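You operate a simulated robot arm through the tools that you are given. There is no shell and no other tool.

The job below is to be done with a simulated robot arm. You get a single attempt, and the scene is never put back.

TASK
Refill the doser from the round coffee tin, dose once, brush up.
Fine: up to 30 ml may stay in the tin; one stroke into the basket, brush the spilt grounds last; tin and green brush put back. Set down upright: green brush. What is to be rubbed or washed off counts as gone when no trace of it is left.

The check looks at the end state, three seconds after you hand in, the way a careful person would. Anything else that was tipped, shoved, dropped, spilled or broken makes it a failure.

THE ROBOT
A 6-joint arm with a two-finger parallel gripper, fixed in place. Base frame: the origin is on the floor under the middle of its stand, x ahead of it, y to its left, z up. Lengths are in m, angles in degrees, forces in N, time in s.
With the tool pointing down near the work surface it reaches from about 0.3 to 0.66 m from the base axis. Its first joint turns from -115.0 to 115.0 degrees. Payload 3.43 kg.
Tool frame: the origin (TCP) lies between the finger pads and is the grasp point; the fingertips stand 0.034 m ahead of it; z points along the fingers, y is the line along which they close. Largest opening 0.128 m; finger width 0.024, thickness 0.012; the body of the gripper, 0.048 by 0.13 m, starts 0.096 m behind the TCP.
Orientation is that of the tool frame in the base frame, as a unit quaternion [x, y, z, w]. With the fingers straight down and closing along the base's y, the tool's x points along the base's -x, its y along +y and its z along -z.

THE INTERFACE
- The arm moves only by the tool apply_moves. Its argument "series" is a list that holds one entry, the list of rows, each a list of 7 numbers: the shift along the tool's x, y, z in m, then the turn, a rotation vector about the tool's x, y, z in degrees, then the finger opening in m, from 0 to 0.128. In form: [[[dx, dy, dz, ax, ay, az, gripper], ...]]. A call has 1 to 20 rows; each row is the pose to reach, as a shift and turn from the pose commanded when the call began, along the tool's axes at that moment. Rows are played at 5 a second. More than 0.05 m and 8.6 degrees between two rows, or a gripper value outside its range, and nothing of the call is played. Where a pose cannot be reached the arm comes as near as it can. A force on the tool above 40 N (or 10 N above the force at the start of the call, whichever is more), or a blocked arm, ends the call early, and 0.2 s more pass. Each finger travels about 0.153 m/s and halts on what it meets, pressing with about 40 N; the grip force reading is that of the motor and also rises with nothing between the fingers. The clock runs only during rows and for 0.2 s after the last one: add rows that repeat a pose to give the fingers time. It gives the time, the measured TCP pose, the force on the tool (base axes), the opening and the grip force at its end, in the units of the frame above (readings bear some noise), with the torque about the TCP (base axes, N m) and any sound that the robot's microphone picked up.
- Cameras (640 x 400 px; columns grow to the right, rows downward): "scene" is fixed at [0.2188, 0.499, 1.7213]; the picture's right is [-1.00, -0.03, 0.00], its down [-0.02, 0.54, -0.84] and it looks along [0.03, -0.84, -0.54] (base axes); focal length 359 px, centre (320, 200). "wrist" rides on the gripper at [0.076, -0.011, -0.16] in the tool frame; the picture's right is [0.15, 0.99, 0.00], its down [-0.88, 0.13, -0.46] and it looks along [-0.45, 0.07, 0.89] (tool axes); focal length 234 px, centre (320, 200). There is no depth. A picture from a camera that has moved, and an enlarged one, comes with that camera's place and axes in the base frame and with its lens.
- get_image(camera): a new picture of that camera. It takes no simulated time.
- raise_lower(by): slides the trunk up (or, below 0, down) by that many m; the arm rides with it, the base frame stays. It gives what a move gives, with no picture.
- inspect(camera, box): a new picture of the part [left, top, right, bottom] of that camera's present view, enlarged. It takes no simulated time.
- job_done(): hands the job in; it is judged then, once.

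Places have to be worked out from the pictures, the camera data and where the tool is seen. Open the gripper and draw the arm clear of the work before you hand the job in, unless the task says otherwise.

The tools are called after "Request:" by a JSON object that holds its "method" and its "body". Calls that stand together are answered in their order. apply_moves: Moves the arm, as the interface text tells. Its arguments: {"type":"object","properties":{"series":{"type":"array","items":{"type":"array","items":{"type":"array","items":{"type":"number"}}}}},"required":["series"]} The other tools are called the same way: raise_lower (by) moves the trunk up or down; get_image (camera) takes a picture; inspect (camera, box) takes an enlarged picture of a part of a camera's view; job_done () hands the job in.

At the start:

```text
time: 0.0
eef_pos: [0.1313, -0.3488, 1.361]
tcp_rot: [0.001, 1.0, 0.0, -0.001]
force: [0.9, -0.8, -0.3]
torque: [-0.01, 0.01, 0.01]
grip_width: 0.1279
finger_force: 0.1
trunk travel left (down, up): [-0.925, 0.065]
```

scene: 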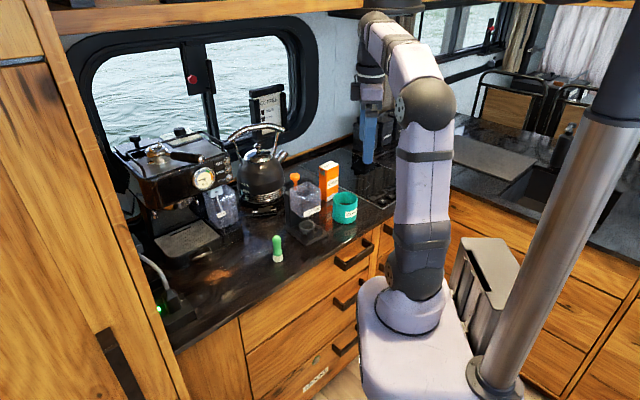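
wrist: 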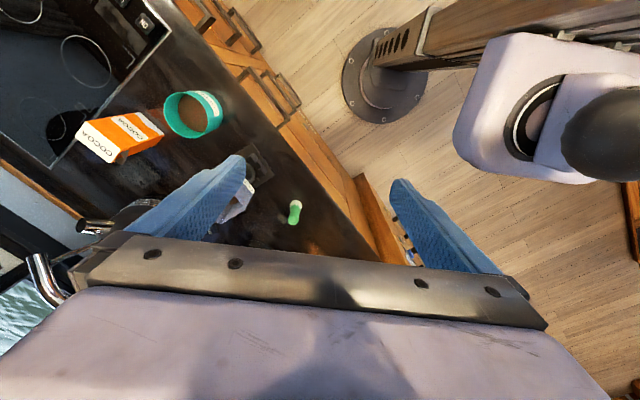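

I start by looking at the work area in enlarged pictures to find the doser, tin, basket, and brush.

Request:
{"method": "inspect", "body": {"camera": "scene", "box": [240, 150, 400, 250]}}

Request:
{"method": "inspect", "body": {"camera": "scene", "box": [100, 110, 292, 270]}}

Request:
{"method": "inspect", "body": {"camera": "wrist", "box": [60, 60, 320, 240]}}

```text
4.00 times, centred on (320, 200) of scene
camera zoom: at [0.2188, 0.499, 1.7213], right [-1.0, -0.03, 0.0], down [-0.02, 0.54, -0.84], along [0.03, -0.84, -0.54], focal length 1435 px, centre (320, 200)
```

zoom: 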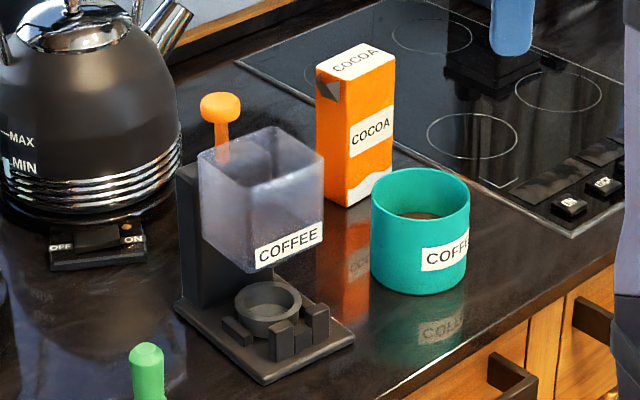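

```text
2.50 times, centred on (196, 190) of scene
camera zoom: at [0.2188, 0.499, 1.7213], right [-1.0, -0.03, 0.0], down [-0.02, 0.54, -0.84], along [0.03, -0.84, -0.54], focal length 897 px, centre (630, 225)
```

zoom: 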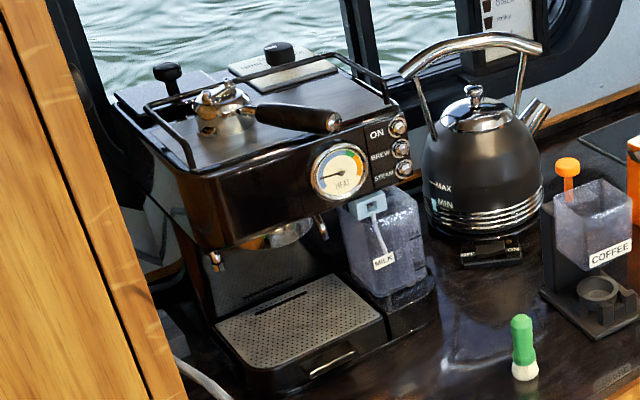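

```text
2.22 times, centred on (190, 150) of wrist
camera zoom: at [0.0558, -0.3603, 1.5216], right [-0.15, 0.99, 0.0], down [0.88, 0.13, 0.46], along [0.45, 0.07, -0.89], focal length 520 px, centre (609, 311)
```

zoom: 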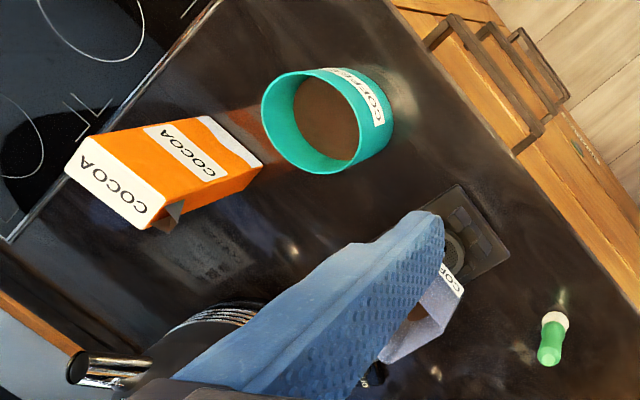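

The tin triangulates to about (0.165, -0.636), rim z≈0.99, and the doser base sits near (0.30, -0.55). I turn the tool about its own axis so the wrist camera looks outward at the doser between the fingers.

Request:
{"method": "apply_moves", "body": {"series": [[[0, 0, 0, 0, 0, 8, 0.128], [0, 0, 0, 0, 0, 16, 0.128], [0, 0, 0, 0, 0, 24, 0.128], [0, 0, 0, 0, 0, 32, 0.128], [0, 0, 0, 0, 0, 40, 0.128], [0, 0, 0, 0, 0, 48, 0.128], [0, 0, 0, 0, 0, 56, 0.128], [0, 0, 0, 0, 0, 61, 0.128], [0, 0, 0, 0, 0, 61, 0.128]]]}}

Request:
{"method": "get_image", "body": {"camera": "wrist"}}

Request:
{"method": "get_image", "body": {"camera": "scene"}}

```text
time: 2.0
eef_pos: [0.1305, -0.3493, 1.3619]
tcp_rot: [0.509, 0.861, 0.0, 0.0]
force: [0.1, 0.2, -0.4]
torque: [0.01, 0.0, 0.0]
grip_width: 0.1283
finger_force: 0.0
trunk travel left (down, up): [-0.925, 0.065]
```

```text
taken
camera wrist: at [0.0853, -0.2878, 1.5217], right [0.79, 0.61, 0.0], down [0.54, -0.71, 0.46], along [0.28, -0.36, -0.89], focal length 234 px, centre (320, 200)
```

wrist: 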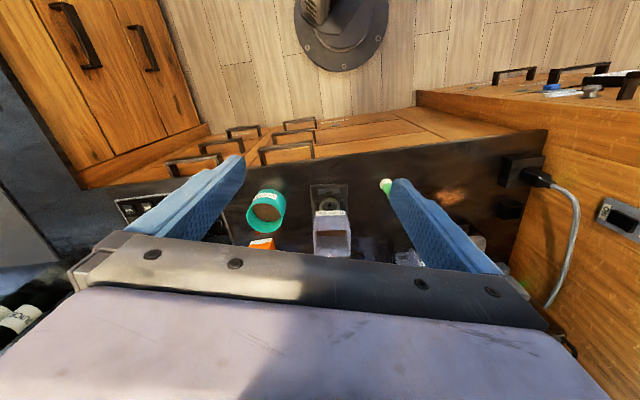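

```text
taken
```

scene: 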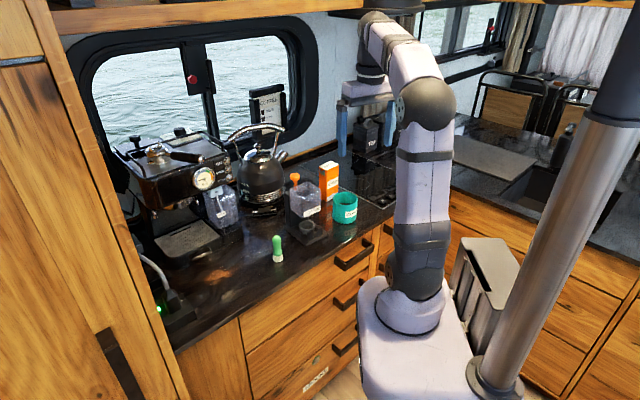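

Now the wrist camera shows tin, doser and hopper between the fingers; I enlarge that part.

Request:
{"method": "inspect", "body": {"camera": "wrist", "box": [230, 165, 410, 275]}}

Request:
{"method": "inspect", "body": {"camera": "scene", "box": [255, 160, 335, 210]}}

Request:
{"method": "inspect", "body": {"camera": "scene", "box": [255, 205, 345, 265]}}

```text
3.56 times, centred on (320, 220) of wrist
camera zoom: at [0.0853, -0.2878, 1.5217], right [0.79, 0.61, 0.0], down [0.54, -0.71, 0.46], along [0.28, -0.36, -0.89], focal length 833 px, centre (320, 129)
```

zoom: 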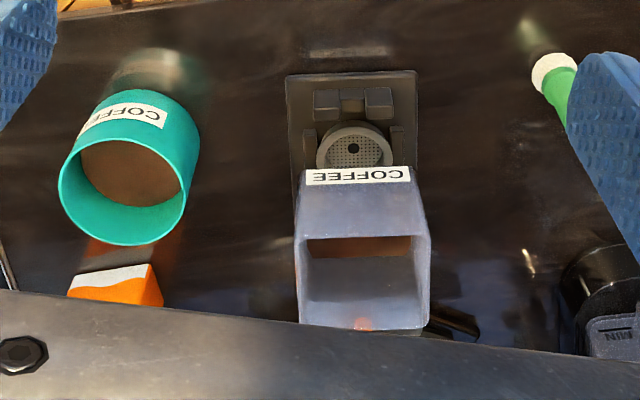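

```text
8.00 times, centred on (295, 185) of scene
camera zoom: at [0.2188, 0.499, 1.7213], right [-1.0, -0.03, 0.0], down [-0.02, 0.54, -0.84], along [0.03, -0.84, -0.54], focal length 2870 px, centre (520, 320)
```

zoom: 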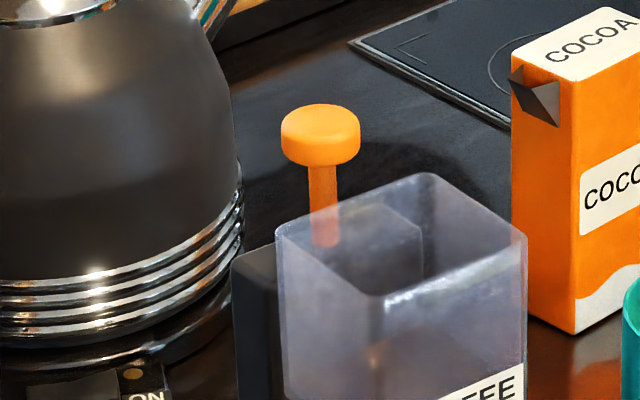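

```text
6.67 times, centred on (300, 235) of scene
camera zoom: at [0.2188, 0.499, 1.7213], right [-1.0, -0.03, 0.0], down [-0.02, 0.54, -0.84], along [0.03, -0.84, -0.54], focal length 2392 px, centre (453, -33)
```

zoom: 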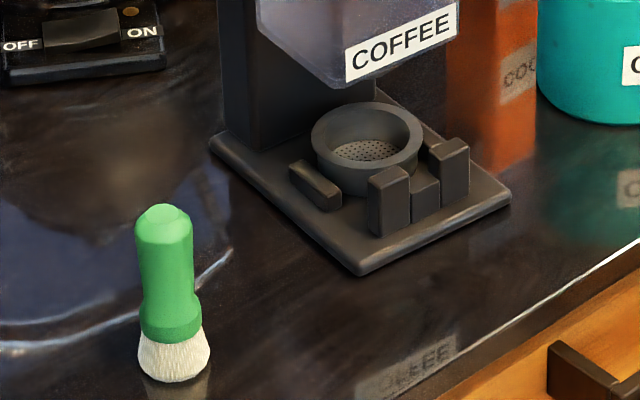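

The basket sits under the hopper and the orange push-knob is behind it; hopper rim is at about z=1.106, centre (0.305,-0.524). For a side grasp of the tin I want the camera side of the tool up, so I first roll the tool about its own axis in free air.

Request:
{"method": "apply_moves", "body": {"series": [[[0, 0, 0, 0, 0, 8.5, 0.128], [0, 0, 0, 0, 0, 17, 0.128], [0, 0, 0, 0, 0, 25.5, 0.128], [0, 0, 0, 0, 0, 34, 0.128], [0, 0, 0, 0, 0, 42.5, 0.128], [0, 0, 0, 0, 0, 51, 0.128], [0, 0, 0, 0, 0, 59.5, 0.128], [0, 0, 0, 0, 0, 68, 0.128], [0, 0, 0, 0, 0, 76.5, 0.128], [0, 0, 0, 0, 0, 85, 0.128], [0, 0, 0, 0, 0, 93.5, 0.128], [0, 0, 0, 0, 0, 102, 0.128], [0, 0, 0, 0, 0, 110.5, 0.128], [0, 0, 0, 0, 0, 119, 0.128], [0, 0, 0, 0, 0, 127.5, 0.128], [0, 0, 0, 0, 0, 136, 0.128], [0, 0, 0, 0, 0, 144.5, 0.128], [0, 0, 0, 0, 0, 153, 0.128], [0, 0, 0, 0, 0, 161.5, 0.128], [0, 0, 0, 0, 0, 170, 0.128]]]}}

Request:
{"method": "get_image", "body": {"camera": "scene"}}

```text
time: 6.2
eef_pos: [0.1305, -0.3487, 1.3629]
tcp_rot: [0.902, -0.431, -0.001, 0.0]
force: [-0.1, 0.4, 0.4]
torque: [0.01, -0.03, -0.03]
grip_width: 0.1281
finger_force: 0.1
trunk travel left (down, up): [-0.925, 0.065]
```

```text
taken
```

scene: 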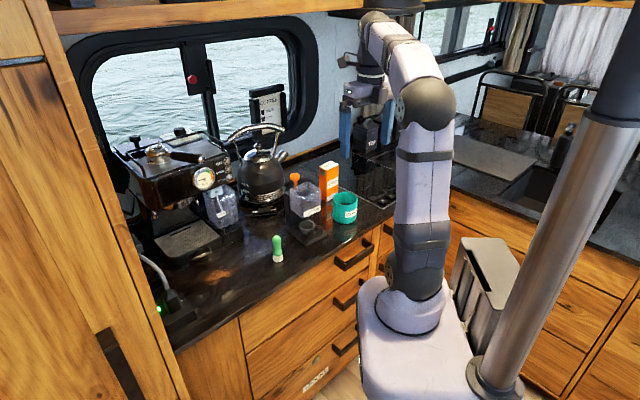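

The roll worked (tool x now points outward at azimuth −51°). Next I pitch the tool up to horizontal while moving 0.12 m outward, staying high above the counter.

Request:
{"method": "apply_moves", "body": {"series": [[[0.011, 0, 0, 0, 8.2, 0, 0.128], [0.022, 0, 0, 0, 16.4, 0, 0.128], [0.033, 0, 0, 0, 24.6, 0, 0.128], [0.044, 0, 0, 0, 32.8, 0, 0.128], [0.055, 0, 0, 0, 41, 0, 0.128], [0.066, 0, 0, 0, 49.2, 0, 0.128], [0.077, 0, 0, 0, 57.4, 0, 0.128], [0.088, 0, 0, 0, 65.6, 0, 0.128], [0.099, 0, 0, 0, 73.8, 0, 0.128], [0.11, 0, 0, 0, 82, 0, 0.128], [0.12, 0, 0, 0, 90, 0, 0.128], [0.12, 0, 0, 0, 90, 0, 0.128]]]}}

Request:
{"method": "get_image", "body": {"camera": "scene"}}

Request:
{"method": "get_image", "body": {"camera": "wrist"}}

```text
time: 8.8
eef_pos: [0.2063, -0.4423, 1.3611]
tcp_rot: [0.638, -0.304, 0.639, 0.305]
force: [-0.5, 0.0, 0.3]
torque: [0.0, 0.0, 0.01]
grip_width: 0.1279
finger_force: 0.0
trunk travel left (down, up): [-0.925, 0.065]
```

```text
taken
```

scene: 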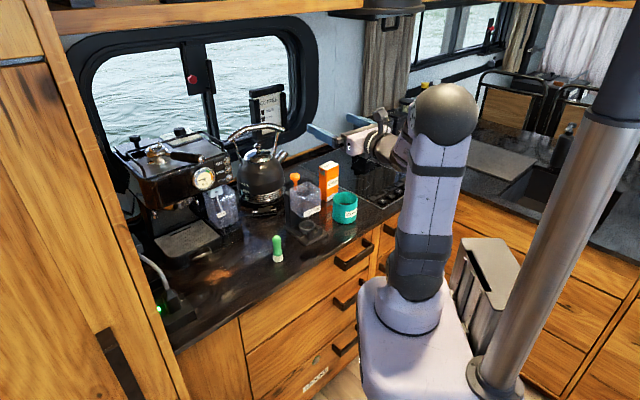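

```text
taken
camera wrist: at [0.1152, -0.3111, 1.4365], right [-0.77, -0.62, 0.15], down [-0.39, 0.27, -0.88], along [0.51, -0.73, -0.45], focal length 234 px, centre (320, 200)
```

wrist: 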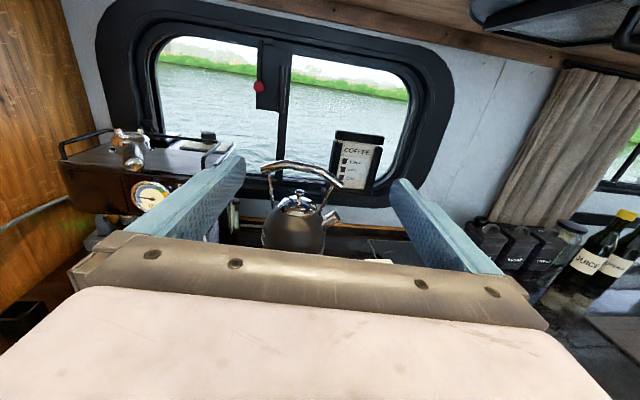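

The tool is horizontal now. A card stands by the window labelled COFFEE with lines of text; I read it before going on.

Request:
{"method": "inspect", "body": {"camera": "wrist", "box": [320, 125, 400, 195]}}

Request:
{"method": "inspect", "body": {"camera": "scene", "box": [240, 75, 300, 130]}}

```text
5.71 times, centred on (360, 160) of wrist
camera zoom: at [0.1152, -0.3111, 1.4365], right [-0.77, -0.62, 0.15], down [-0.39, 0.27, -0.88], along [0.51, -0.73, -0.45], focal length 1338 px, centre (91, 429)
```

zoom: 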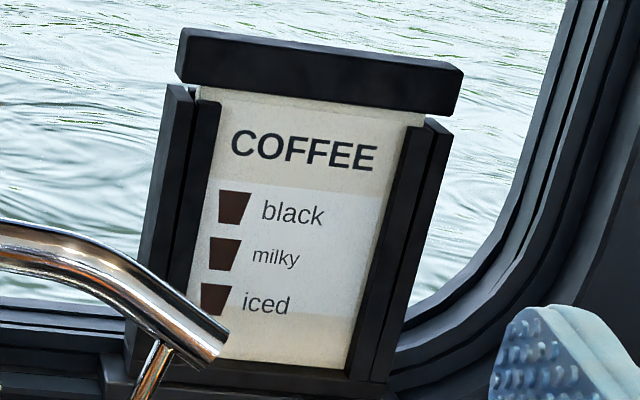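

```text
7.27 times, centred on (270, 102) of scene
camera zoom: at [0.2188, 0.499, 1.7213], right [-1.0, -0.03, 0.0], down [-0.02, 0.54, -0.84], along [0.03, -0.84, -0.54], focal length 2609 px, centre (684, 909)
```

zoom: 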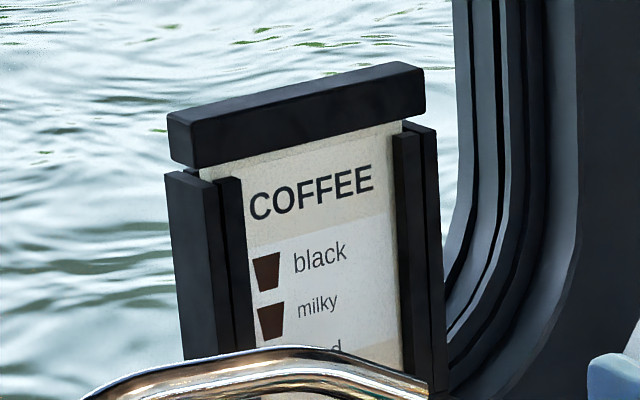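

The card is just decoration. Now I shift sideways at this height so the TCP is in line with the tin, about 0.13 m short of it, keeping the tool horizontal.

Request:
{"method": "apply_moves", "body": {"series": [[[0, 0.025, -0.002, 0, 0, 0, 0.128], [0, 0.05, -0.003, 0, 0, 0, 0.128], [0, 0.075, -0.004, 0, 0, 0, 0.128], [0, 0.1, -0.006, 0, 0, 0, 0.128], [0, 0.125, -0.007, 0, 0, 0, 0.128], [0, 0.151, -0.008, 0, 0, 0, 0.128], [0, 0.151, -0.008, 0, 0, 0, 0.128]]]}}

Request:
{"method": "raise_lower", "body": {"by": -0.15}}

Request:
{"method": "get_image", "body": {"camera": "scene"}}

Request:
{"method": "get_image", "body": {"camera": "wrist"}}

```text
time: 10.4
eef_pos: [0.0854, -0.5314, 1.3624]
tcp_rot: [0.638, -0.305, 0.638, 0.304]
force: [-0.1, 0.8, 0.5]
torque: [0.02, 0.02, -0.02]
grip_width: 0.128
finger_force: 0.0
trunk travel left (down, up): [-0.925, 0.065]
```

```text
time: 12.2
eef_pos: [0.0847, -0.5311, 1.213]
tcp_rot: [0.639, -0.303, 0.639, 0.304]
force: [0.1, 1.3, -0.3]
torque: [0.02, -0.03, 0.03]
grip_width: 0.128
finger_force: 0.0
trunk travel left (down, up): [-0.775, 0.215]
```

```text
taken
```

scene: 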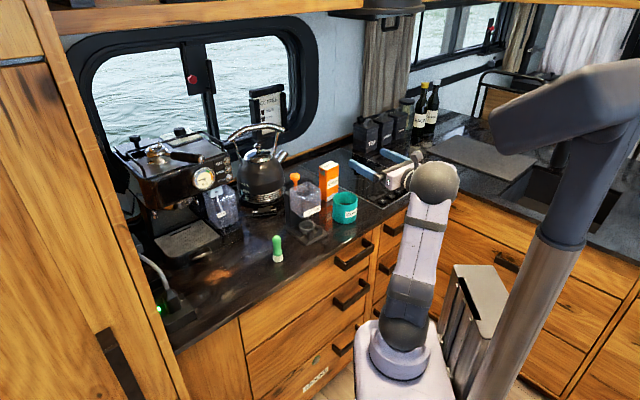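

```text
taken
camera wrist: at [-0.0061, -0.3998, 1.2882], right [-0.77, -0.62, 0.15], down [-0.39, 0.27, -0.88], along [0.51, -0.73, -0.45], focal length 234 px, centre (320, 200)
```

wrist: 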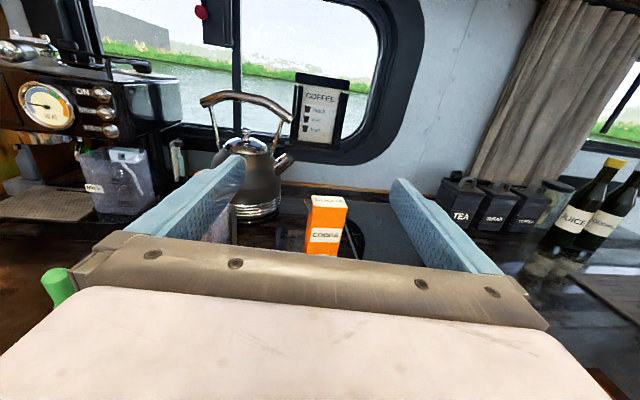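

All clear so far; the tin and cocoa box remain untouched. I lower the trunk another 0.2 m, staying about 0.13 m short of the tin.

Request:
{"method": "raise_lower", "body": {"by": -0.2}}

Request:
{"method": "get_image", "body": {"camera": "scene"}}

Request:
{"method": "get_image", "body": {"camera": "wrist"}}

Request:
{"method": "inspect", "body": {"camera": "scene", "box": [270, 150, 430, 250]}}

```text
time: 14.3
eef_pos: [0.0857, -0.5319, 1.0131]
tcp_rot: [0.638, -0.305, 0.638, 0.304]
force: [-0.2, -0.3, 0.6]
torque: [-0.04, 0.01, 0.03]
grip_width: 0.128
finger_force: 0.1
trunk travel left (down, up): [-0.575, 0.415]
```

```text
taken
```

scene: 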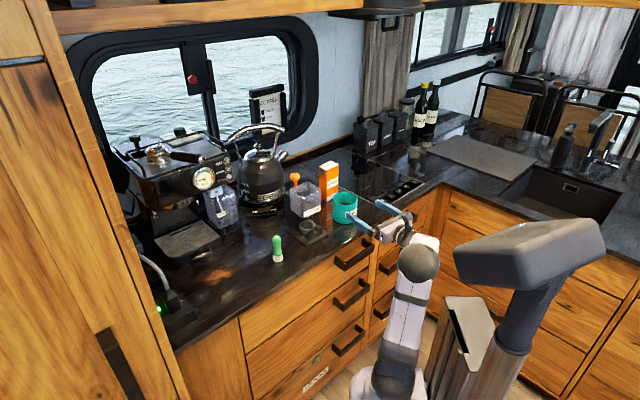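

```text
taken
camera wrist: at [-0.0061, -0.3998, 1.0882], right [-0.77, -0.62, 0.15], down [-0.39, 0.27, -0.88], along [0.51, -0.73, -0.45], focal length 234 px, centre (320, 200)
```

wrist: 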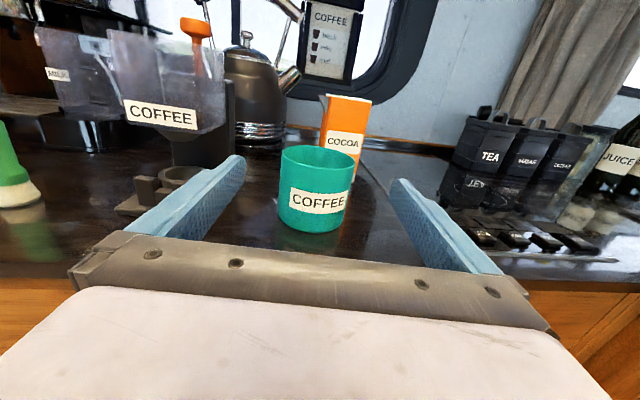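

```text
4.00 times, centred on (350, 200) of scene
camera zoom: at [0.2188, 0.499, 1.7213], right [-1.0, -0.03, 0.0], down [-0.02, 0.54, -0.84], along [0.03, -0.84, -0.54], focal length 1435 px, centre (200, 200)
```

zoom: 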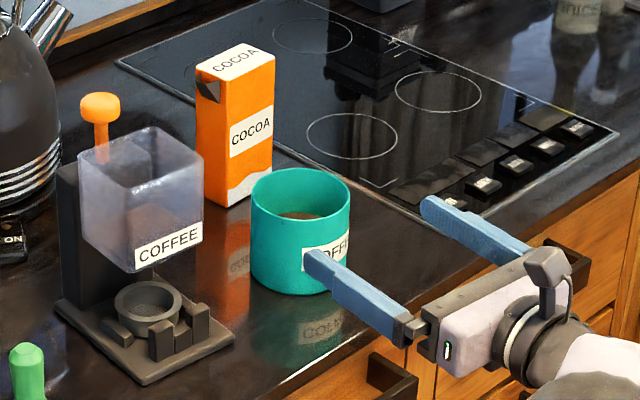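

The tin looks centred between the fingers. I enlarge the wrist view to measure its rim and base before approaching.

Request:
{"method": "inspect", "body": {"camera": "wrist", "box": [240, 130, 400, 240]}}

Request:
{"method": "inspect", "body": {"camera": "wrist", "box": [90, 0, 270, 220]}}

```text
3.64 times, centred on (320, 185) of wrist
camera zoom: at [-0.0061, -0.3998, 1.0882], right [-0.77, -0.62, 0.15], down [-0.39, 0.27, -0.88], along [0.51, -0.73, -0.45], focal length 852 px, centre (320, 254)
```

zoom: 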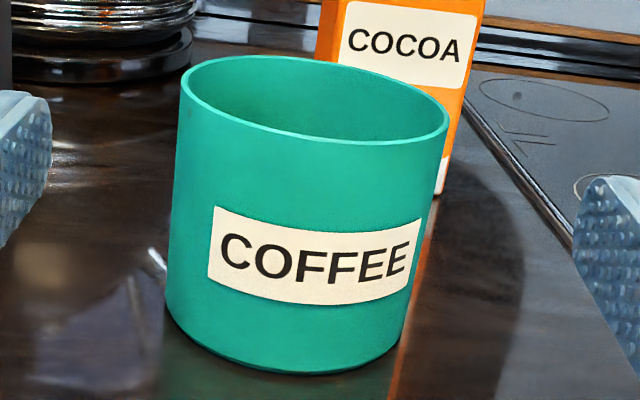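

```text
1.82 times, centred on (180, 110) of wrist
camera zoom: at [-0.0061, -0.3998, 1.0882], right [-0.77, -0.62, 0.15], down [-0.39, 0.27, -0.88], along [0.51, -0.73, -0.45], focal length 426 px, centre (574, 364)
```

zoom: 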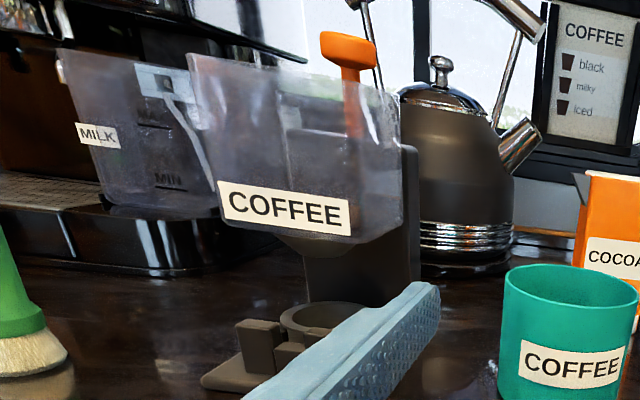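

The tin axis comes out at (0.166,-0.630), rim z≈0.998, counter z≈0.917. I lower the trunk 0.053 m to grip height z≈0.96 and check clearance under the wrist.

Request:
{"method": "raise_lower", "body": {"by": -0.053}}

Request:
{"method": "inspect", "body": {"camera": "scene", "box": [300, 170, 460, 270]}}

Request:
{"method": "get_image", "body": {"camera": "wrist"}}

```text
time: 15.3
eef_pos: [0.0859, -0.533, 0.959]
tcp_rot: [0.639, -0.303, 0.639, 0.303]
force: [0.5, 0.2, 0.8]
torque: [-0.01, 0.0, 0.02]
grip_width: 0.128
finger_force: 0.1
trunk travel left (down, up): [-0.522, 0.468]
```

```text
4.00 times, centred on (380, 220) of scene
camera zoom: at [0.2188, 0.499, 1.7213], right [-1.0, -0.03, 0.0], down [-0.02, 0.54, -0.84], along [0.03, -0.84, -0.54], focal length 1435 px, centre (80, 120)
```

zoom: 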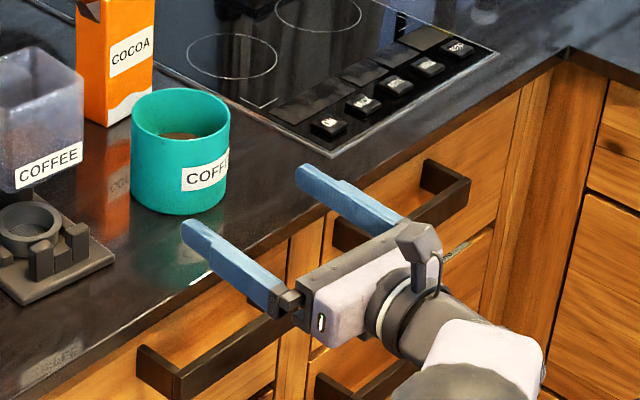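

```text
taken
camera wrist: at [-0.0061, -0.3998, 1.0351], right [-0.77, -0.62, 0.15], down [-0.39, 0.27, -0.88], along [0.51, -0.73, -0.45], focal length 234 px, centre (320, 200)
```

wrist: 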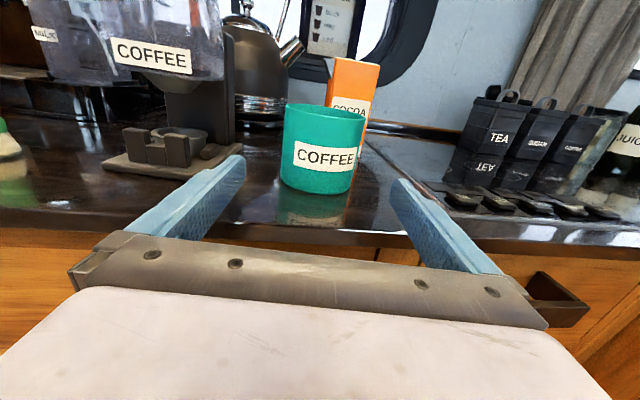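

Clearances look fine: edge of counter is under the fingertips and the tin is straight ahead. I advance 0.128 m along the tool axis with the fingers open.

Request:
{"method": "apply_moves", "body": {"series": [[[0, 0, 0.02, 0, 0, 0, 0.128], [0, 0, 0.04, 0, 0, 0, 0.128], [0, 0, 0.06, 0, 0, 0, 0.128], [0, 0, 0.08, 0, 0, 0, 0.128], [0, 0, 0.095, 0, 0, 0, 0.128], [0, 0, 0.11, 0, 0, 0, 0.128], [0, 0, 0.12, 0, 0, 0, 0.128], [0, 0, 0.127, 0, 0, 0, 0.128], [0, 0, 0.127, 0, 0, 0, 0.128]]]}}

Request:
{"method": "inspect", "body": {"camera": "scene", "box": [280, 150, 440, 250]}}

Request:
{"method": "get_image", "body": {"camera": "wrist"}}

```text
time: 16.9
eef_pos: [0.1582, -0.6186, 0.9613]
tcp_rot: [0.638, -0.307, 0.637, 0.305]
force: [-12.1, 32.5, 5.4]
torque: [1.8, 0.8, -0.53]
grip_width: 0.1282
finger_force: 0.1
trunk travel left (down, up): [-0.522, 0.468]
stopped in row 8: the force on the tool passed its limit at 51 N (the readings are from after the stop); the commanded pose is now the measured one
```

```text
4.00 times, centred on (360, 200) of scene
camera zoom: at [0.2188, 0.499, 1.7213], right [-1.0, -0.03, 0.0], down [-0.02, 0.54, -0.84], along [0.03, -0.84, -0.54], focal length 1435 px, centre (160, 200)
```

zoom: 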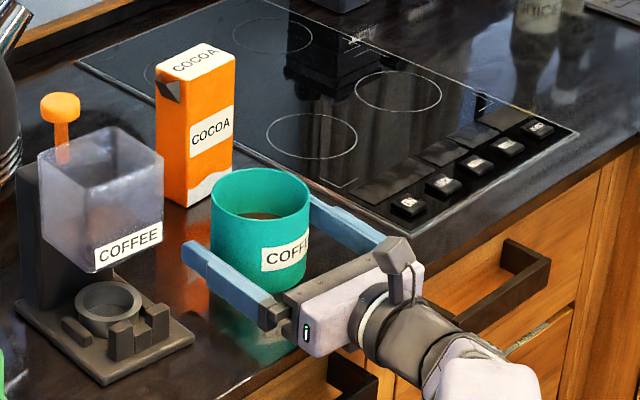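

```text
taken
camera wrist: at [0.0658, -0.4863, 1.0366], right [-0.77, -0.62, 0.14], down [-0.39, 0.28, -0.88], along [0.51, -0.73, -0.45], focal length 234 px, centre (320, 200)
```

wrist: 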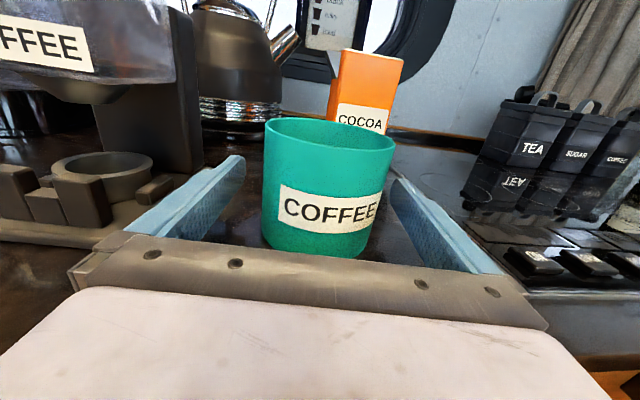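

The move stopped with about 33 N pushing back, and the torque puts the contact ~0.1 m behind and 0.04 m below the TCP: the wrist met the counter edge, not the tin. I back off slightly and raise the trunk 0.017 m.

Request:
{"method": "apply_moves", "body": {"series": [[[0, 0, -0.01, 0, 0, 0, 0.128], [0, 0, -0.02, 0, 0, 0, 0.128], [0, 0, -0.02, 0, 0, 0, 0.128]]]}}

Request:
{"method": "raise_lower", "body": {"by": 0.016}}

Request:
{"method": "inspect", "body": {"camera": "wrist", "box": [200, 100, 440, 260]}}

```text
time: 17.7
eef_pos: [0.1466, -0.6081, 0.9571]
tcp_rot: [0.64, -0.306, 0.636, 0.302]
force: [0.4, -0.3, 0.0]
torque: [0.0, 0.01, 0.03]
grip_width: 0.128
finger_force: 0.1
trunk travel left (down, up): [-0.522, 0.468]
```

```text
time: 18.3
eef_pos: [0.1471, -0.6082, 0.9728]
tcp_rot: [0.641, -0.307, 0.636, 0.302]
force: [-1.0, -0.4, -0.6]
torque: [0.03, -0.01, -0.01]
grip_width: 0.1281
finger_force: 0.0
trunk travel left (down, up): [-0.538, 0.452]
```

```text
2.50 times, centred on (320, 180) of wrist
camera zoom: at [0.0556, -0.4761, 1.0497], right [-0.77, -0.62, 0.14], down [-0.39, 0.28, -0.88], along [0.51, -0.73, -0.46], focal length 585 px, centre (320, 250)
```

zoom: 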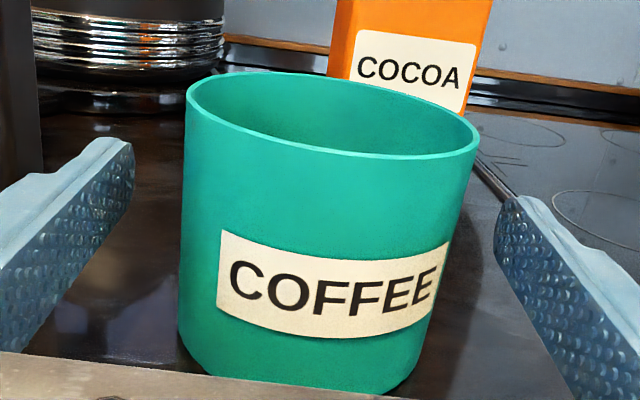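

Clear of contact now with TCP z≈0.973. The tin axis is still at about (0.165,-0.629), so I advance the last 0.025 m, then close.

Request:
{"method": "apply_moves", "body": {"series": [[[0, 0, 0.008, 0, 0, 0, 0.128], [0, 0, 0.016, 0, 0, 0, 0.128], [0, 0, 0.025, 0, 0, 0, 0.128], [0, 0, 0.025, 0, 0, 0, 0.128]]]}}

Request:
{"method": "inspect", "body": {"camera": "scene", "box": [280, 150, 440, 250]}}

Request:
{"method": "get_image", "body": {"camera": "wrist"}}

```text
time: 19.3
eef_pos: [0.1634, -0.6279, 0.9713]
tcp_rot: [0.64, -0.306, 0.636, 0.302]
force: [0.6, -0.4, -0.8]
torque: [-0.03, 0.0, 0.06]
grip_width: 0.1281
finger_force: 0.0
trunk travel left (down, up): [-0.538, 0.452]
```

```text
4.00 times, centred on (360, 200) of scene
camera zoom: at [0.2188, 0.499, 1.7213], right [-1.0, -0.03, 0.0], down [-0.02, 0.54, -0.84], along [0.03, -0.84, -0.54], focal length 1435 px, centre (160, 200)
```

zoom: 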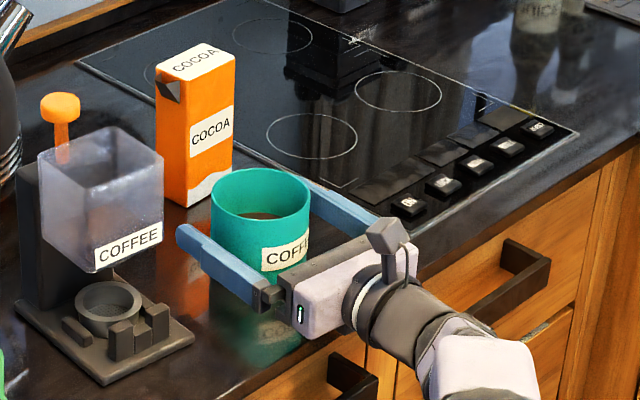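

```text
taken
camera wrist: at [0.0714, -0.496, 1.0495], right [-0.77, -0.62, 0.14], down [-0.39, 0.28, -0.88], along [0.51, -0.73, -0.46], focal length 234 px, centre (320, 200)
```

wrist: 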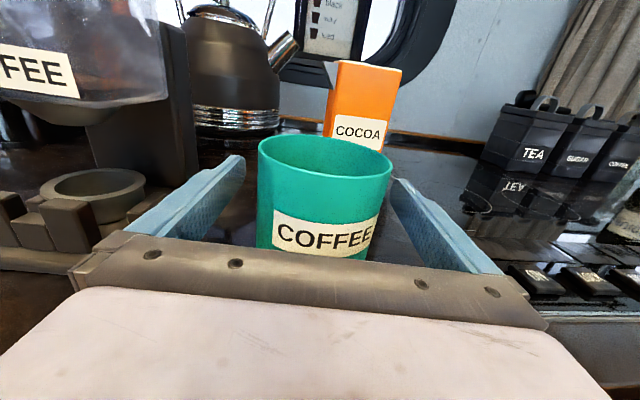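

The tin is centred between the pads. I close the fingers on it gradually and read the grip.

Request:
{"method": "apply_moves", "body": {"series": [[[0, 0, 0, 0, 0, 0, 0.115], [0, 0, 0, 0, 0, 0, 0.105], [0, 0, 0, 0, 0, 0, 0.098], [0, 0, 0, 0, 0, 0, 0.092], [0, 0, 0, 0, 0, 0, 0.086], [0, 0, 0, 0, 0, 0, 0.08], [0, 0, 0, 0, 0, 0, 0.08]]]}}

Request:
{"method": "get_image", "body": {"camera": "wrist"}}

```text
time: 20.9
eef_pos: [0.1635, -0.6262, 0.9729]
tcp_rot: [0.64, -0.306, 0.637, 0.303]
force: [0.1, -0.7, 0.1]
torque: [-0.08, 0.06, -0.01]
grip_width: 0.0895
finger_force: 39.8
trunk travel left (down, up): [-0.538, 0.452]
```

```text
taken
camera wrist: at [0.0712, -0.4958, 1.0496], right [-0.77, -0.62, 0.14], down [-0.39, 0.28, -0.88], along [0.51, -0.73, -0.46], focal length 234 px, centre (320, 200)
```

wrist: 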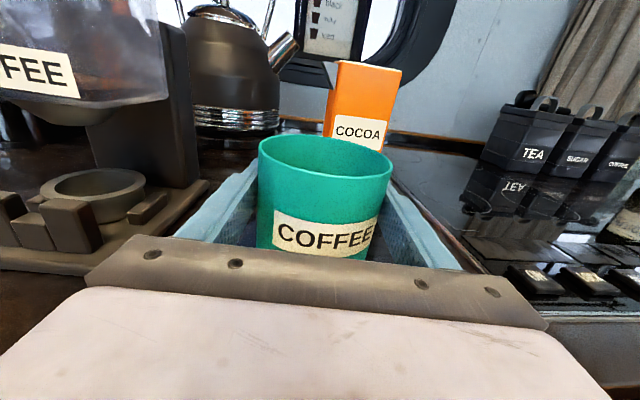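

Firm grip at 0.0895 m opening, 40 N. I note the home pose TCP (0.1635,-0.627,0.972) and lift a little with the trunk to check the hold.

Request:
{"method": "raise_lower", "body": {"by": 0.03}}

Request:
{"method": "inspect", "body": {"camera": "scene", "box": [280, 150, 440, 250]}}

```text
time: 21.7
eef_pos: [0.162, -0.6268, 1.0028]
tcp_rot: [0.64, -0.307, 0.636, 0.303]
force: [-0.2, -0.3, -2.1]
torque: [0.03, 0.01, 0.01]
grip_width: 0.0892
finger_force: 39.9
trunk travel left (down, up): [-0.568, 0.422]
```

```text
4.00 times, centred on (360, 200) of scene
camera zoom: at [0.2188, 0.499, 1.7213], right [-1.0, -0.03, 0.0], down [-0.02, 0.54, -0.84], along [0.03, -0.84, -0.54], focal length 1435 px, centre (160, 200)
```

zoom: 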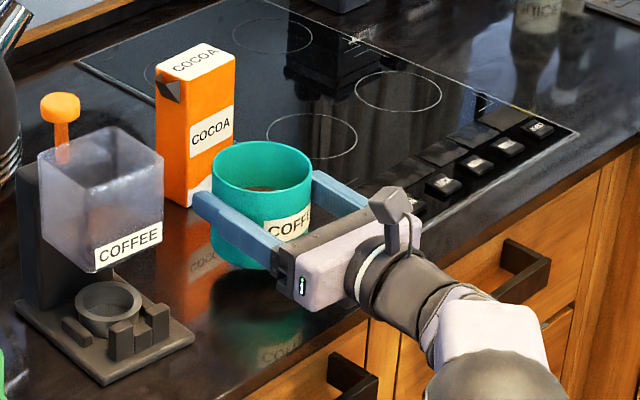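

The tin hangs well (about 2 N). I raise it by trunk to TCP z≈1.19, straight up, before moving sideways to the hopper.

Request:
{"method": "raise_lower", "body": {"by": 0.19}}

Request:
{"method": "get_image", "body": {"camera": "scene"}}

Request:
{"method": "get_image", "body": {"camera": "wrist"}}

```text
time: 23.8
eef_pos: [0.1628, -0.6267, 1.1912]
tcp_rot: [0.64, -0.307, 0.636, 0.303]
force: [0.0, 0.8, -1.7]
torque: [0.0, -0.02, -0.01]
grip_width: 0.0893
finger_force: 39.9
trunk travel left (down, up): [-0.758, 0.232]
```

```text
taken
```

scene: 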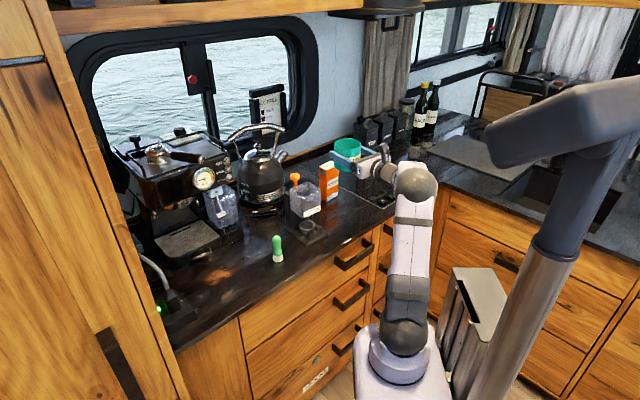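

```text
taken
camera wrist: at [0.0714, -0.4961, 1.2693], right [-0.77, -0.62, 0.14], down [-0.39, 0.28, -0.88], along [0.51, -0.73, -0.46], focal length 234 px, centre (320, 200)
```

wrist: 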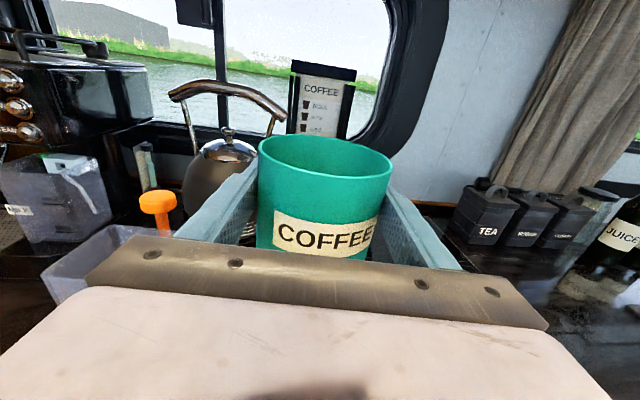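

Tin is safely above everything; the knob re-measures at (0.34,-0.573). I slide sideways 0.10 m toward the hopper first, keeping level.

Request:
{"method": "apply_moves", "body": {"series": [[[0, -0.015, 0.001, 0, 0, 0, 0.08], [0, -0.035, 0.002, 0, 0, 0, 0.08], [0, -0.055, 0.003, 0, 0, 0, 0.08], [0, -0.075, 0.004, 0, 0, 0, 0.08], [0, -0.09, 0.005, 0, 0, 0, 0.08], [0, -0.1, 0.006, 0, 0, 0, 0.08], [0, -0.1, 0.006, 0, 0, 0, 0.08]]]}}

Request:
{"method": "inspect", "body": {"camera": "scene", "box": [240, 120, 400, 220]}}

Request:
{"method": "get_image", "body": {"camera": "wrist"}}

```text
time: 25.4
eef_pos: [0.2441, -0.5671, 1.1928]
tcp_rot: [0.641, -0.306, 0.636, 0.302]
force: [-0.8, -0.5, -1.1]
torque: [0.0, -0.01, -0.02]
grip_width: 0.0892
finger_force: 40.3
trunk travel left (down, up): [-0.758, 0.232]
```

```text
4.00 times, centred on (320, 170) of scene
camera zoom: at [0.2188, 0.499, 1.7213], right [-1.0, -0.03, 0.0], down [-0.02, 0.54, -0.84], along [0.03, -0.84, -0.54], focal length 1435 px, centre (320, 320)
```

zoom: 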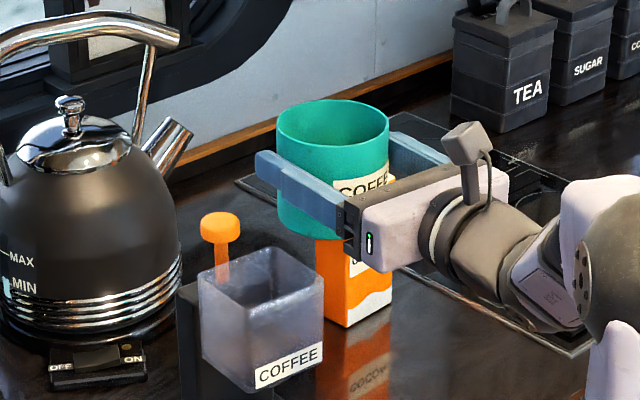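

```text
taken
camera wrist: at [0.153, -0.4374, 1.2696], right [-0.77, -0.62, 0.14], down [-0.39, 0.28, -0.88], along [0.51, -0.73, -0.46], focal length 234 px, centre (320, 200)
```

wrist: 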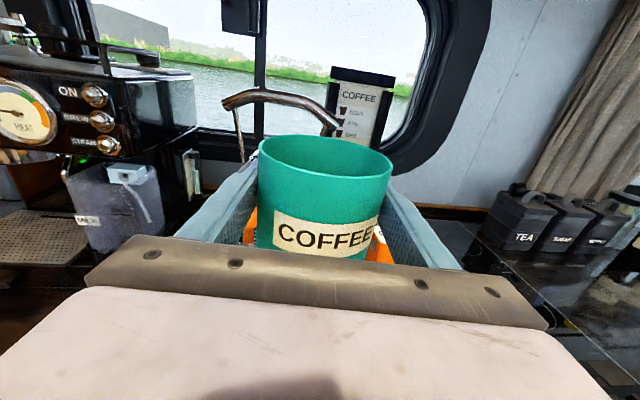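

The hopper centre is 0.074 m to the pour side of the TCP and 0.005 m ahead. I start rolling the tin toward the hopper about the tool axis, to 28°, while shifting 0.019 m so the lip ends up over the middle of the hopper.

Request:
{"method": "apply_moves", "body": {"series": [[[0, -0.003, 0, 0, 0, -4, 0.08], [0, -0.006, 0, 0, 0, -8, 0.08], [0, -0.009, 0, 0, 0, -12, 0.08], [0, -0.012, 0, 0, 0, -16, 0.08], [0, -0.015, 0, 0, 0, -20, 0.08], [0, -0.017, 0, 0, 0, -24, 0.08], [0, -0.019, 0, 0, 0, -28, 0.08], [0, -0.019, 0, 0, 0, -28, 0.08]]]}}

Request:
{"method": "inspect", "body": {"camera": "scene", "box": [240, 120, 400, 220]}}

Request:
{"method": "get_image", "body": {"camera": "wrist"}}

```text
time: 27.2
eef_pos: [0.2592, -0.5573, 1.1922]
tcp_rot: [0.696, -0.142, 0.544, 0.448]
force: [0.0, -0.4, -1.4]
torque: [0.01, 0.0, -0.01]
grip_width: 0.0893
finger_force: 39.9
trunk travel left (down, up): [-0.758, 0.232]
```

```text
4.00 times, centred on (320, 170) of scene
camera zoom: at [0.2188, 0.499, 1.7213], right [-1.0, -0.03, 0.0], down [-0.02, 0.54, -0.84], along [0.03, -0.84, -0.54], focal length 1435 px, centre (320, 320)
```

zoom: 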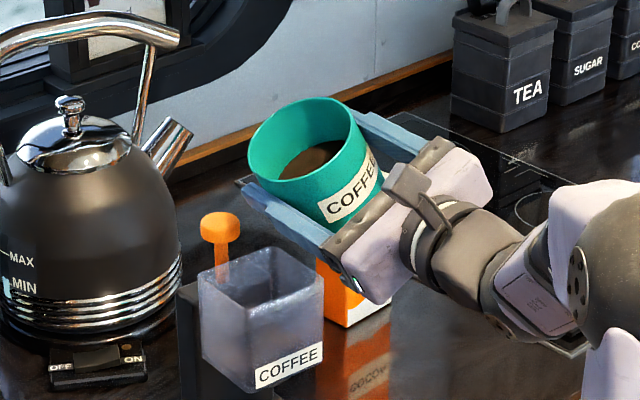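

```text
taken
camera wrist: at [0.1938, -0.4036, 1.255], right [-0.62, -0.51, 0.59], down [-0.7, 0.03, -0.71], along [0.35, -0.86, -0.37], focal length 234 px, centre (320, 200)
```

wrist: 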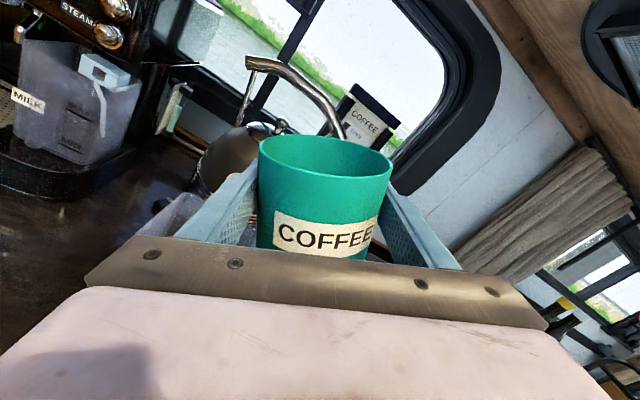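

Rolling works and the lip is over the hopper centre; the grounds are seen in the tin. I continue slowly to about 58° tilt while lowering 0.012 m, listening for flow.

Request:
{"method": "apply_moves", "body": {"series": [[[-0.002, -0.001, 0, 0, 0, -2, 0.08], [-0.004, -0.002, 0, 0, 0, -4, 0.08], [-0.006, -0.003, 0, 0, 0, -6, 0.08], [-0.008, -0.004, 0, 0, 0, -8, 0.08], [-0.0106, -0.0056, 0, 0, 0, -10, 0.08], [-0.0106, -0.0056, 0, 0, 0, -12, 0.08], [-0.0106, -0.0056, 0, 0, 0, -14, 0.08], [-0.0106, -0.0056, 0, 0, 0, -16, 0.08], [-0.0106, -0.0056, 0, 0, 0, -18, 0.08], [-0.0106, -0.0056, 0, 0, 0, -20, 0.08], [-0.0106, -0.0056, 0, 0, 0, -22, 0.08]]]}}

Request:
{"method": "inspect", "body": {"camera": "scene", "box": [240, 120, 400, 220]}}

```text
time: 29.6
eef_pos: [0.2593, -0.5576, 1.1809]
tcp_rot: [0.71, -0.007, 0.448, 0.543]
force: [0.9, 0.0, -2.7]
torque: [0.05, -0.01, 0.04]
grip_width: 0.0891
finger_force: 40.1
trunk travel left (down, up): [-0.758, 0.232]
```

```text
4.00 times, centred on (320, 170) of scene
camera zoom: at [0.2188, 0.499, 1.7213], right [-1.0, -0.03, 0.0], down [-0.02, 0.54, -0.84], along [0.03, -0.84, -0.54], focal length 1435 px, centre (320, 320)
```

zoom: 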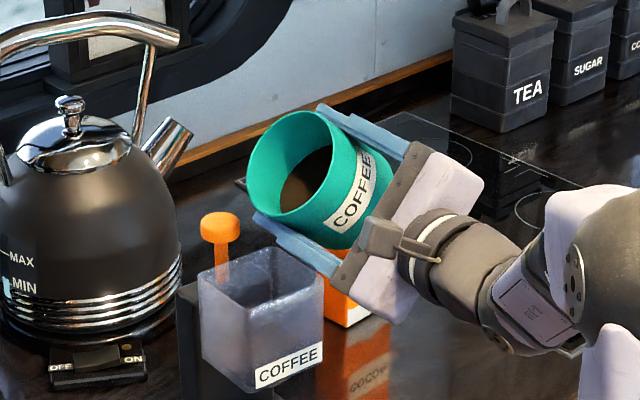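

At 50° tilt no grounds have flowed yet. I continue in small steps, watching.

Request:
{"method": "apply_moves", "body": {"series": [[[0, 0, 0, 0, 0, -2, 0.08], [0, 0, 0, 0, 0, -4, 0.08], [0, 0, 0, 0, 0, -6, 0.08], [0, 0, 0, 0, 0, -8, 0.08], [0, 0, 0, 0, 0, -10, 0.08], [0, 0, 0, 0, 0, -10, 0.08]]]}}

Request:
{"method": "inspect", "body": {"camera": "scene", "box": [240, 120, 400, 220]}}

```text
time: 31.0
eef_pos: [0.2588, -0.557, 1.1803]
tcp_rot: [0.708, 0.055, 0.399, 0.581]
force: [-0.6, -0.4, -1.8]
torque: [-0.03, -0.05, -0.03]
grip_width: 0.089
finger_force: 40.3
trunk travel left (down, up): [-0.758, 0.232]
```

```text
4.00 times, centred on (320, 170) of scene
camera zoom: at [0.2188, 0.499, 1.7213], right [-1.0, -0.03, 0.0], down [-0.02, 0.54, -0.84], along [0.03, -0.84, -0.54], focal length 1435 px, centre (320, 320)
```

zoom: 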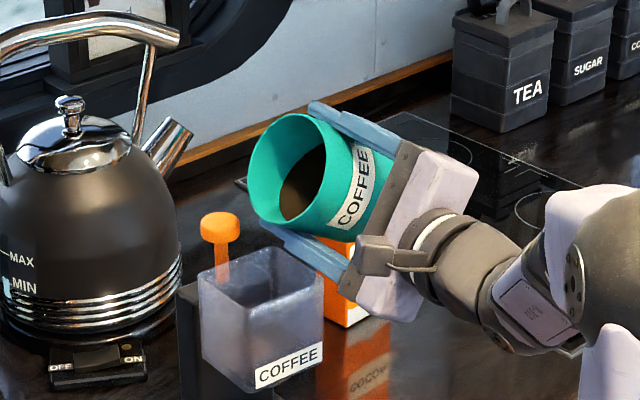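

Still no flow at 60°. I tilt on to 70°, shifting the TCP toward the hopper to keep the lip above its centre.

Request:
{"method": "apply_moves", "body": {"series": [[[0.0013, -0.0008, 0, 0, 0, -2, 0.08], [0.0026, -0.0015, 0, 0, 0, -4, 0.08], [0.0039, -0.0023, 0, 0, 0, -6, 0.08], [0.0052, -0.003, 0, 0, 0, -8, 0.08], [0.0065, -0.0038, 0, 0, 0, -10, 0.08], [0.0065, -0.0038, 0, 0, 0, -10, 0.08]]]}}

Request:
{"method": "inspect", "body": {"camera": "scene", "box": [240, 120, 400, 220]}}

```text
time: 32.4
eef_pos: [0.2651, -0.5519, 1.1811]
tcp_rot: [0.7, 0.116, 0.347, 0.613]
force: [0.5, 0.7, -2.7]
torque: [0.04, 0.0, 0.0]
grip_width: 0.089
finger_force: 40.0
trunk travel left (down, up): [-0.758, 0.232]
```

```text
4.00 times, centred on (320, 170) of scene
camera zoom: at [0.2188, 0.499, 1.7213], right [-1.0, -0.03, 0.0], down [-0.02, 0.54, -0.84], along [0.03, -0.84, -0.54], focal length 1435 px, centre (320, 320)
```

zoom: 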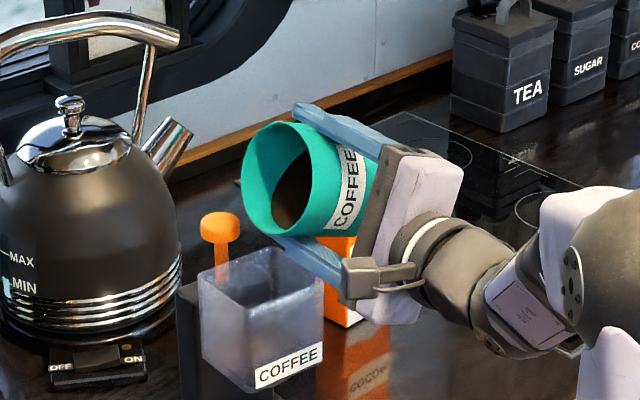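

No flow at 70°. I continue to 80° with the same tracking of the lip.

Request:
{"method": "apply_moves", "body": {"series": [[[0.0012, -0.0004, 0, 0, 0, -2, 0.08], [0.0024, -0.0009, 0, 0, 0, -4, 0.08], [0.0036, -0.0013, 0, 0, 0, -6, 0.08], [0.0048, -0.0018, 0, 0, 0, -8, 0.08], [0.006, -0.0022, 0, 0, 0, -10, 0.08], [0.006, -0.0022, 0, 0, 0, -10, 0.08]]]}}

Request:
{"method": "inspect", "body": {"camera": "scene", "box": [240, 120, 400, 220]}}

```text
time: 33.8
eef_pos: [0.2698, -0.5482, 1.1814]
tcp_rot: [0.688, 0.177, 0.292, 0.64]
force: [-0.7, 0.1, -1.8]
torque: [0.03, -0.06, 0.01]
grip_width: 0.0891
finger_force: 40.1
trunk travel left (down, up): [-0.758, 0.232]
```

```text
4.00 times, centred on (320, 170) of scene
camera zoom: at [0.2188, 0.499, 1.7213], right [-1.0, -0.03, 0.0], down [-0.02, 0.54, -0.84], along [0.03, -0.84, -0.54], focal length 1435 px, centre (320, 320)
```

zoom: 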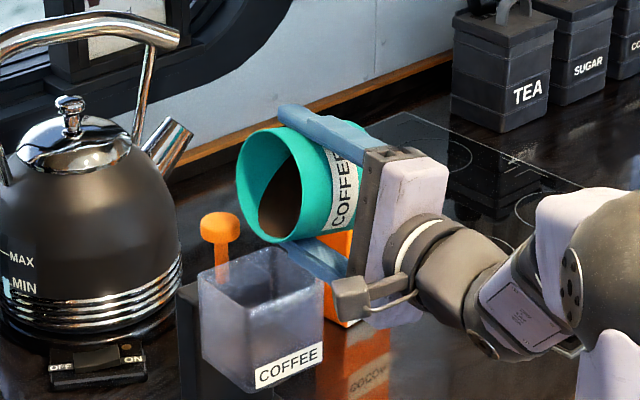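

The grounds inside now begin to slump toward the lip. I go on at half speed, 80° to 86°.

Request:
{"method": "apply_moves", "body": {"series": [[[0.0007, -0.0001, 0, 0, 0, -1, 0.08], [0.0015, -0.0003, 0, 0, 0, -2, 0.08], [0.0022, -0.0004, 0, 0, 0, -3, 0.08], [0.0029, -0.0005, 0, 0, 0, -4, 0.08], [0.0036, -0.0006, 0, 0, 0, -5, 0.08], [0.0043, -0.0008, 0, 0, 0, -6, 0.08], [0.0043, -0.0008, 0, 0, 0, -6, 0.08]]]}}

Request:
{"method": "inspect", "body": {"camera": "scene", "box": [250, 140, 350, 220]}}

```text
time: 35.4
eef_pos: [0.2734, -0.5448, 1.1805]
tcp_rot: [0.678, 0.212, 0.258, 0.655]
force: [-0.4, 0.6, -1.6]
torque: [0.04, -0.05, 0.0]
grip_width: 0.0889
finger_force: 40.3
trunk travel left (down, up): [-0.758, 0.232]
```

```text
5.00 times, centred on (300, 180) of scene
camera zoom: at [0.2188, 0.499, 1.7213], right [-1.0, -0.03, 0.0], down [-0.02, 0.54, -0.84], along [0.03, -0.84, -0.54], focal length 1794 px, centre (420, 300)
```

zoom: 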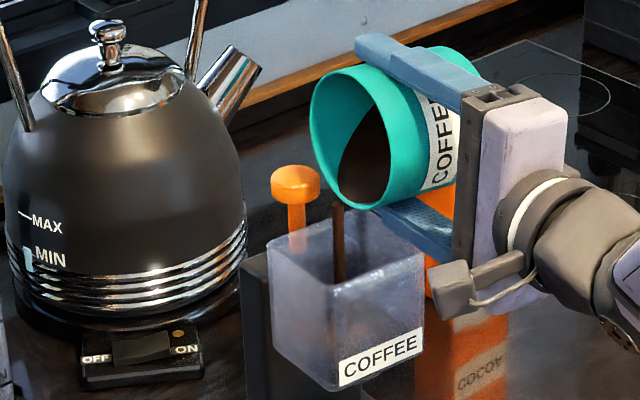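

Grounds are streaming from the lip straight into the middle of the hopper. I hold this pose a moment and watch.

Request:
{"method": "apply_moves", "body": {"series": [[[0, 0, 0, 0, 0, 0, 0.08], [0, 0, 0, 0, 0, 0, 0.08], [0, 0, 0, 0, 0, 0, 0.08], [0, 0, 0, 0, 0, 0, 0.08], [0, 0, 0, 0, 0, 0, 0.08]]]}}

Request:
{"method": "inspect", "body": {"camera": "scene", "box": [250, 140, 350, 220]}}

```text
time: 36.6
eef_pos: [0.2737, -0.5453, 1.1805]
tcp_rot: [0.678, 0.212, 0.259, 0.655]
force: [-0.7, 0.2, -1.8]
torque: [0.02, 0.0, 0.0]
grip_width: 0.0889
finger_force: 40.3
trunk travel left (down, up): [-0.758, 0.232]
```

```text
5.00 times, centred on (300, 180) of scene
camera zoom: at [0.2188, 0.499, 1.7213], right [-1.0, -0.03, 0.0], down [-0.02, 0.54, -0.84], along [0.03, -0.84, -0.54], focal length 1794 px, centre (420, 300)
```

zoom: 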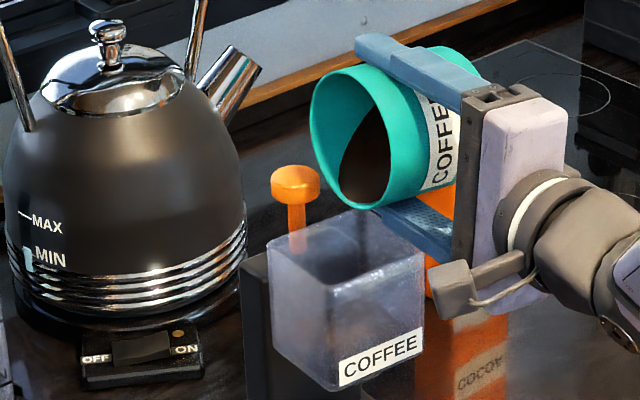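

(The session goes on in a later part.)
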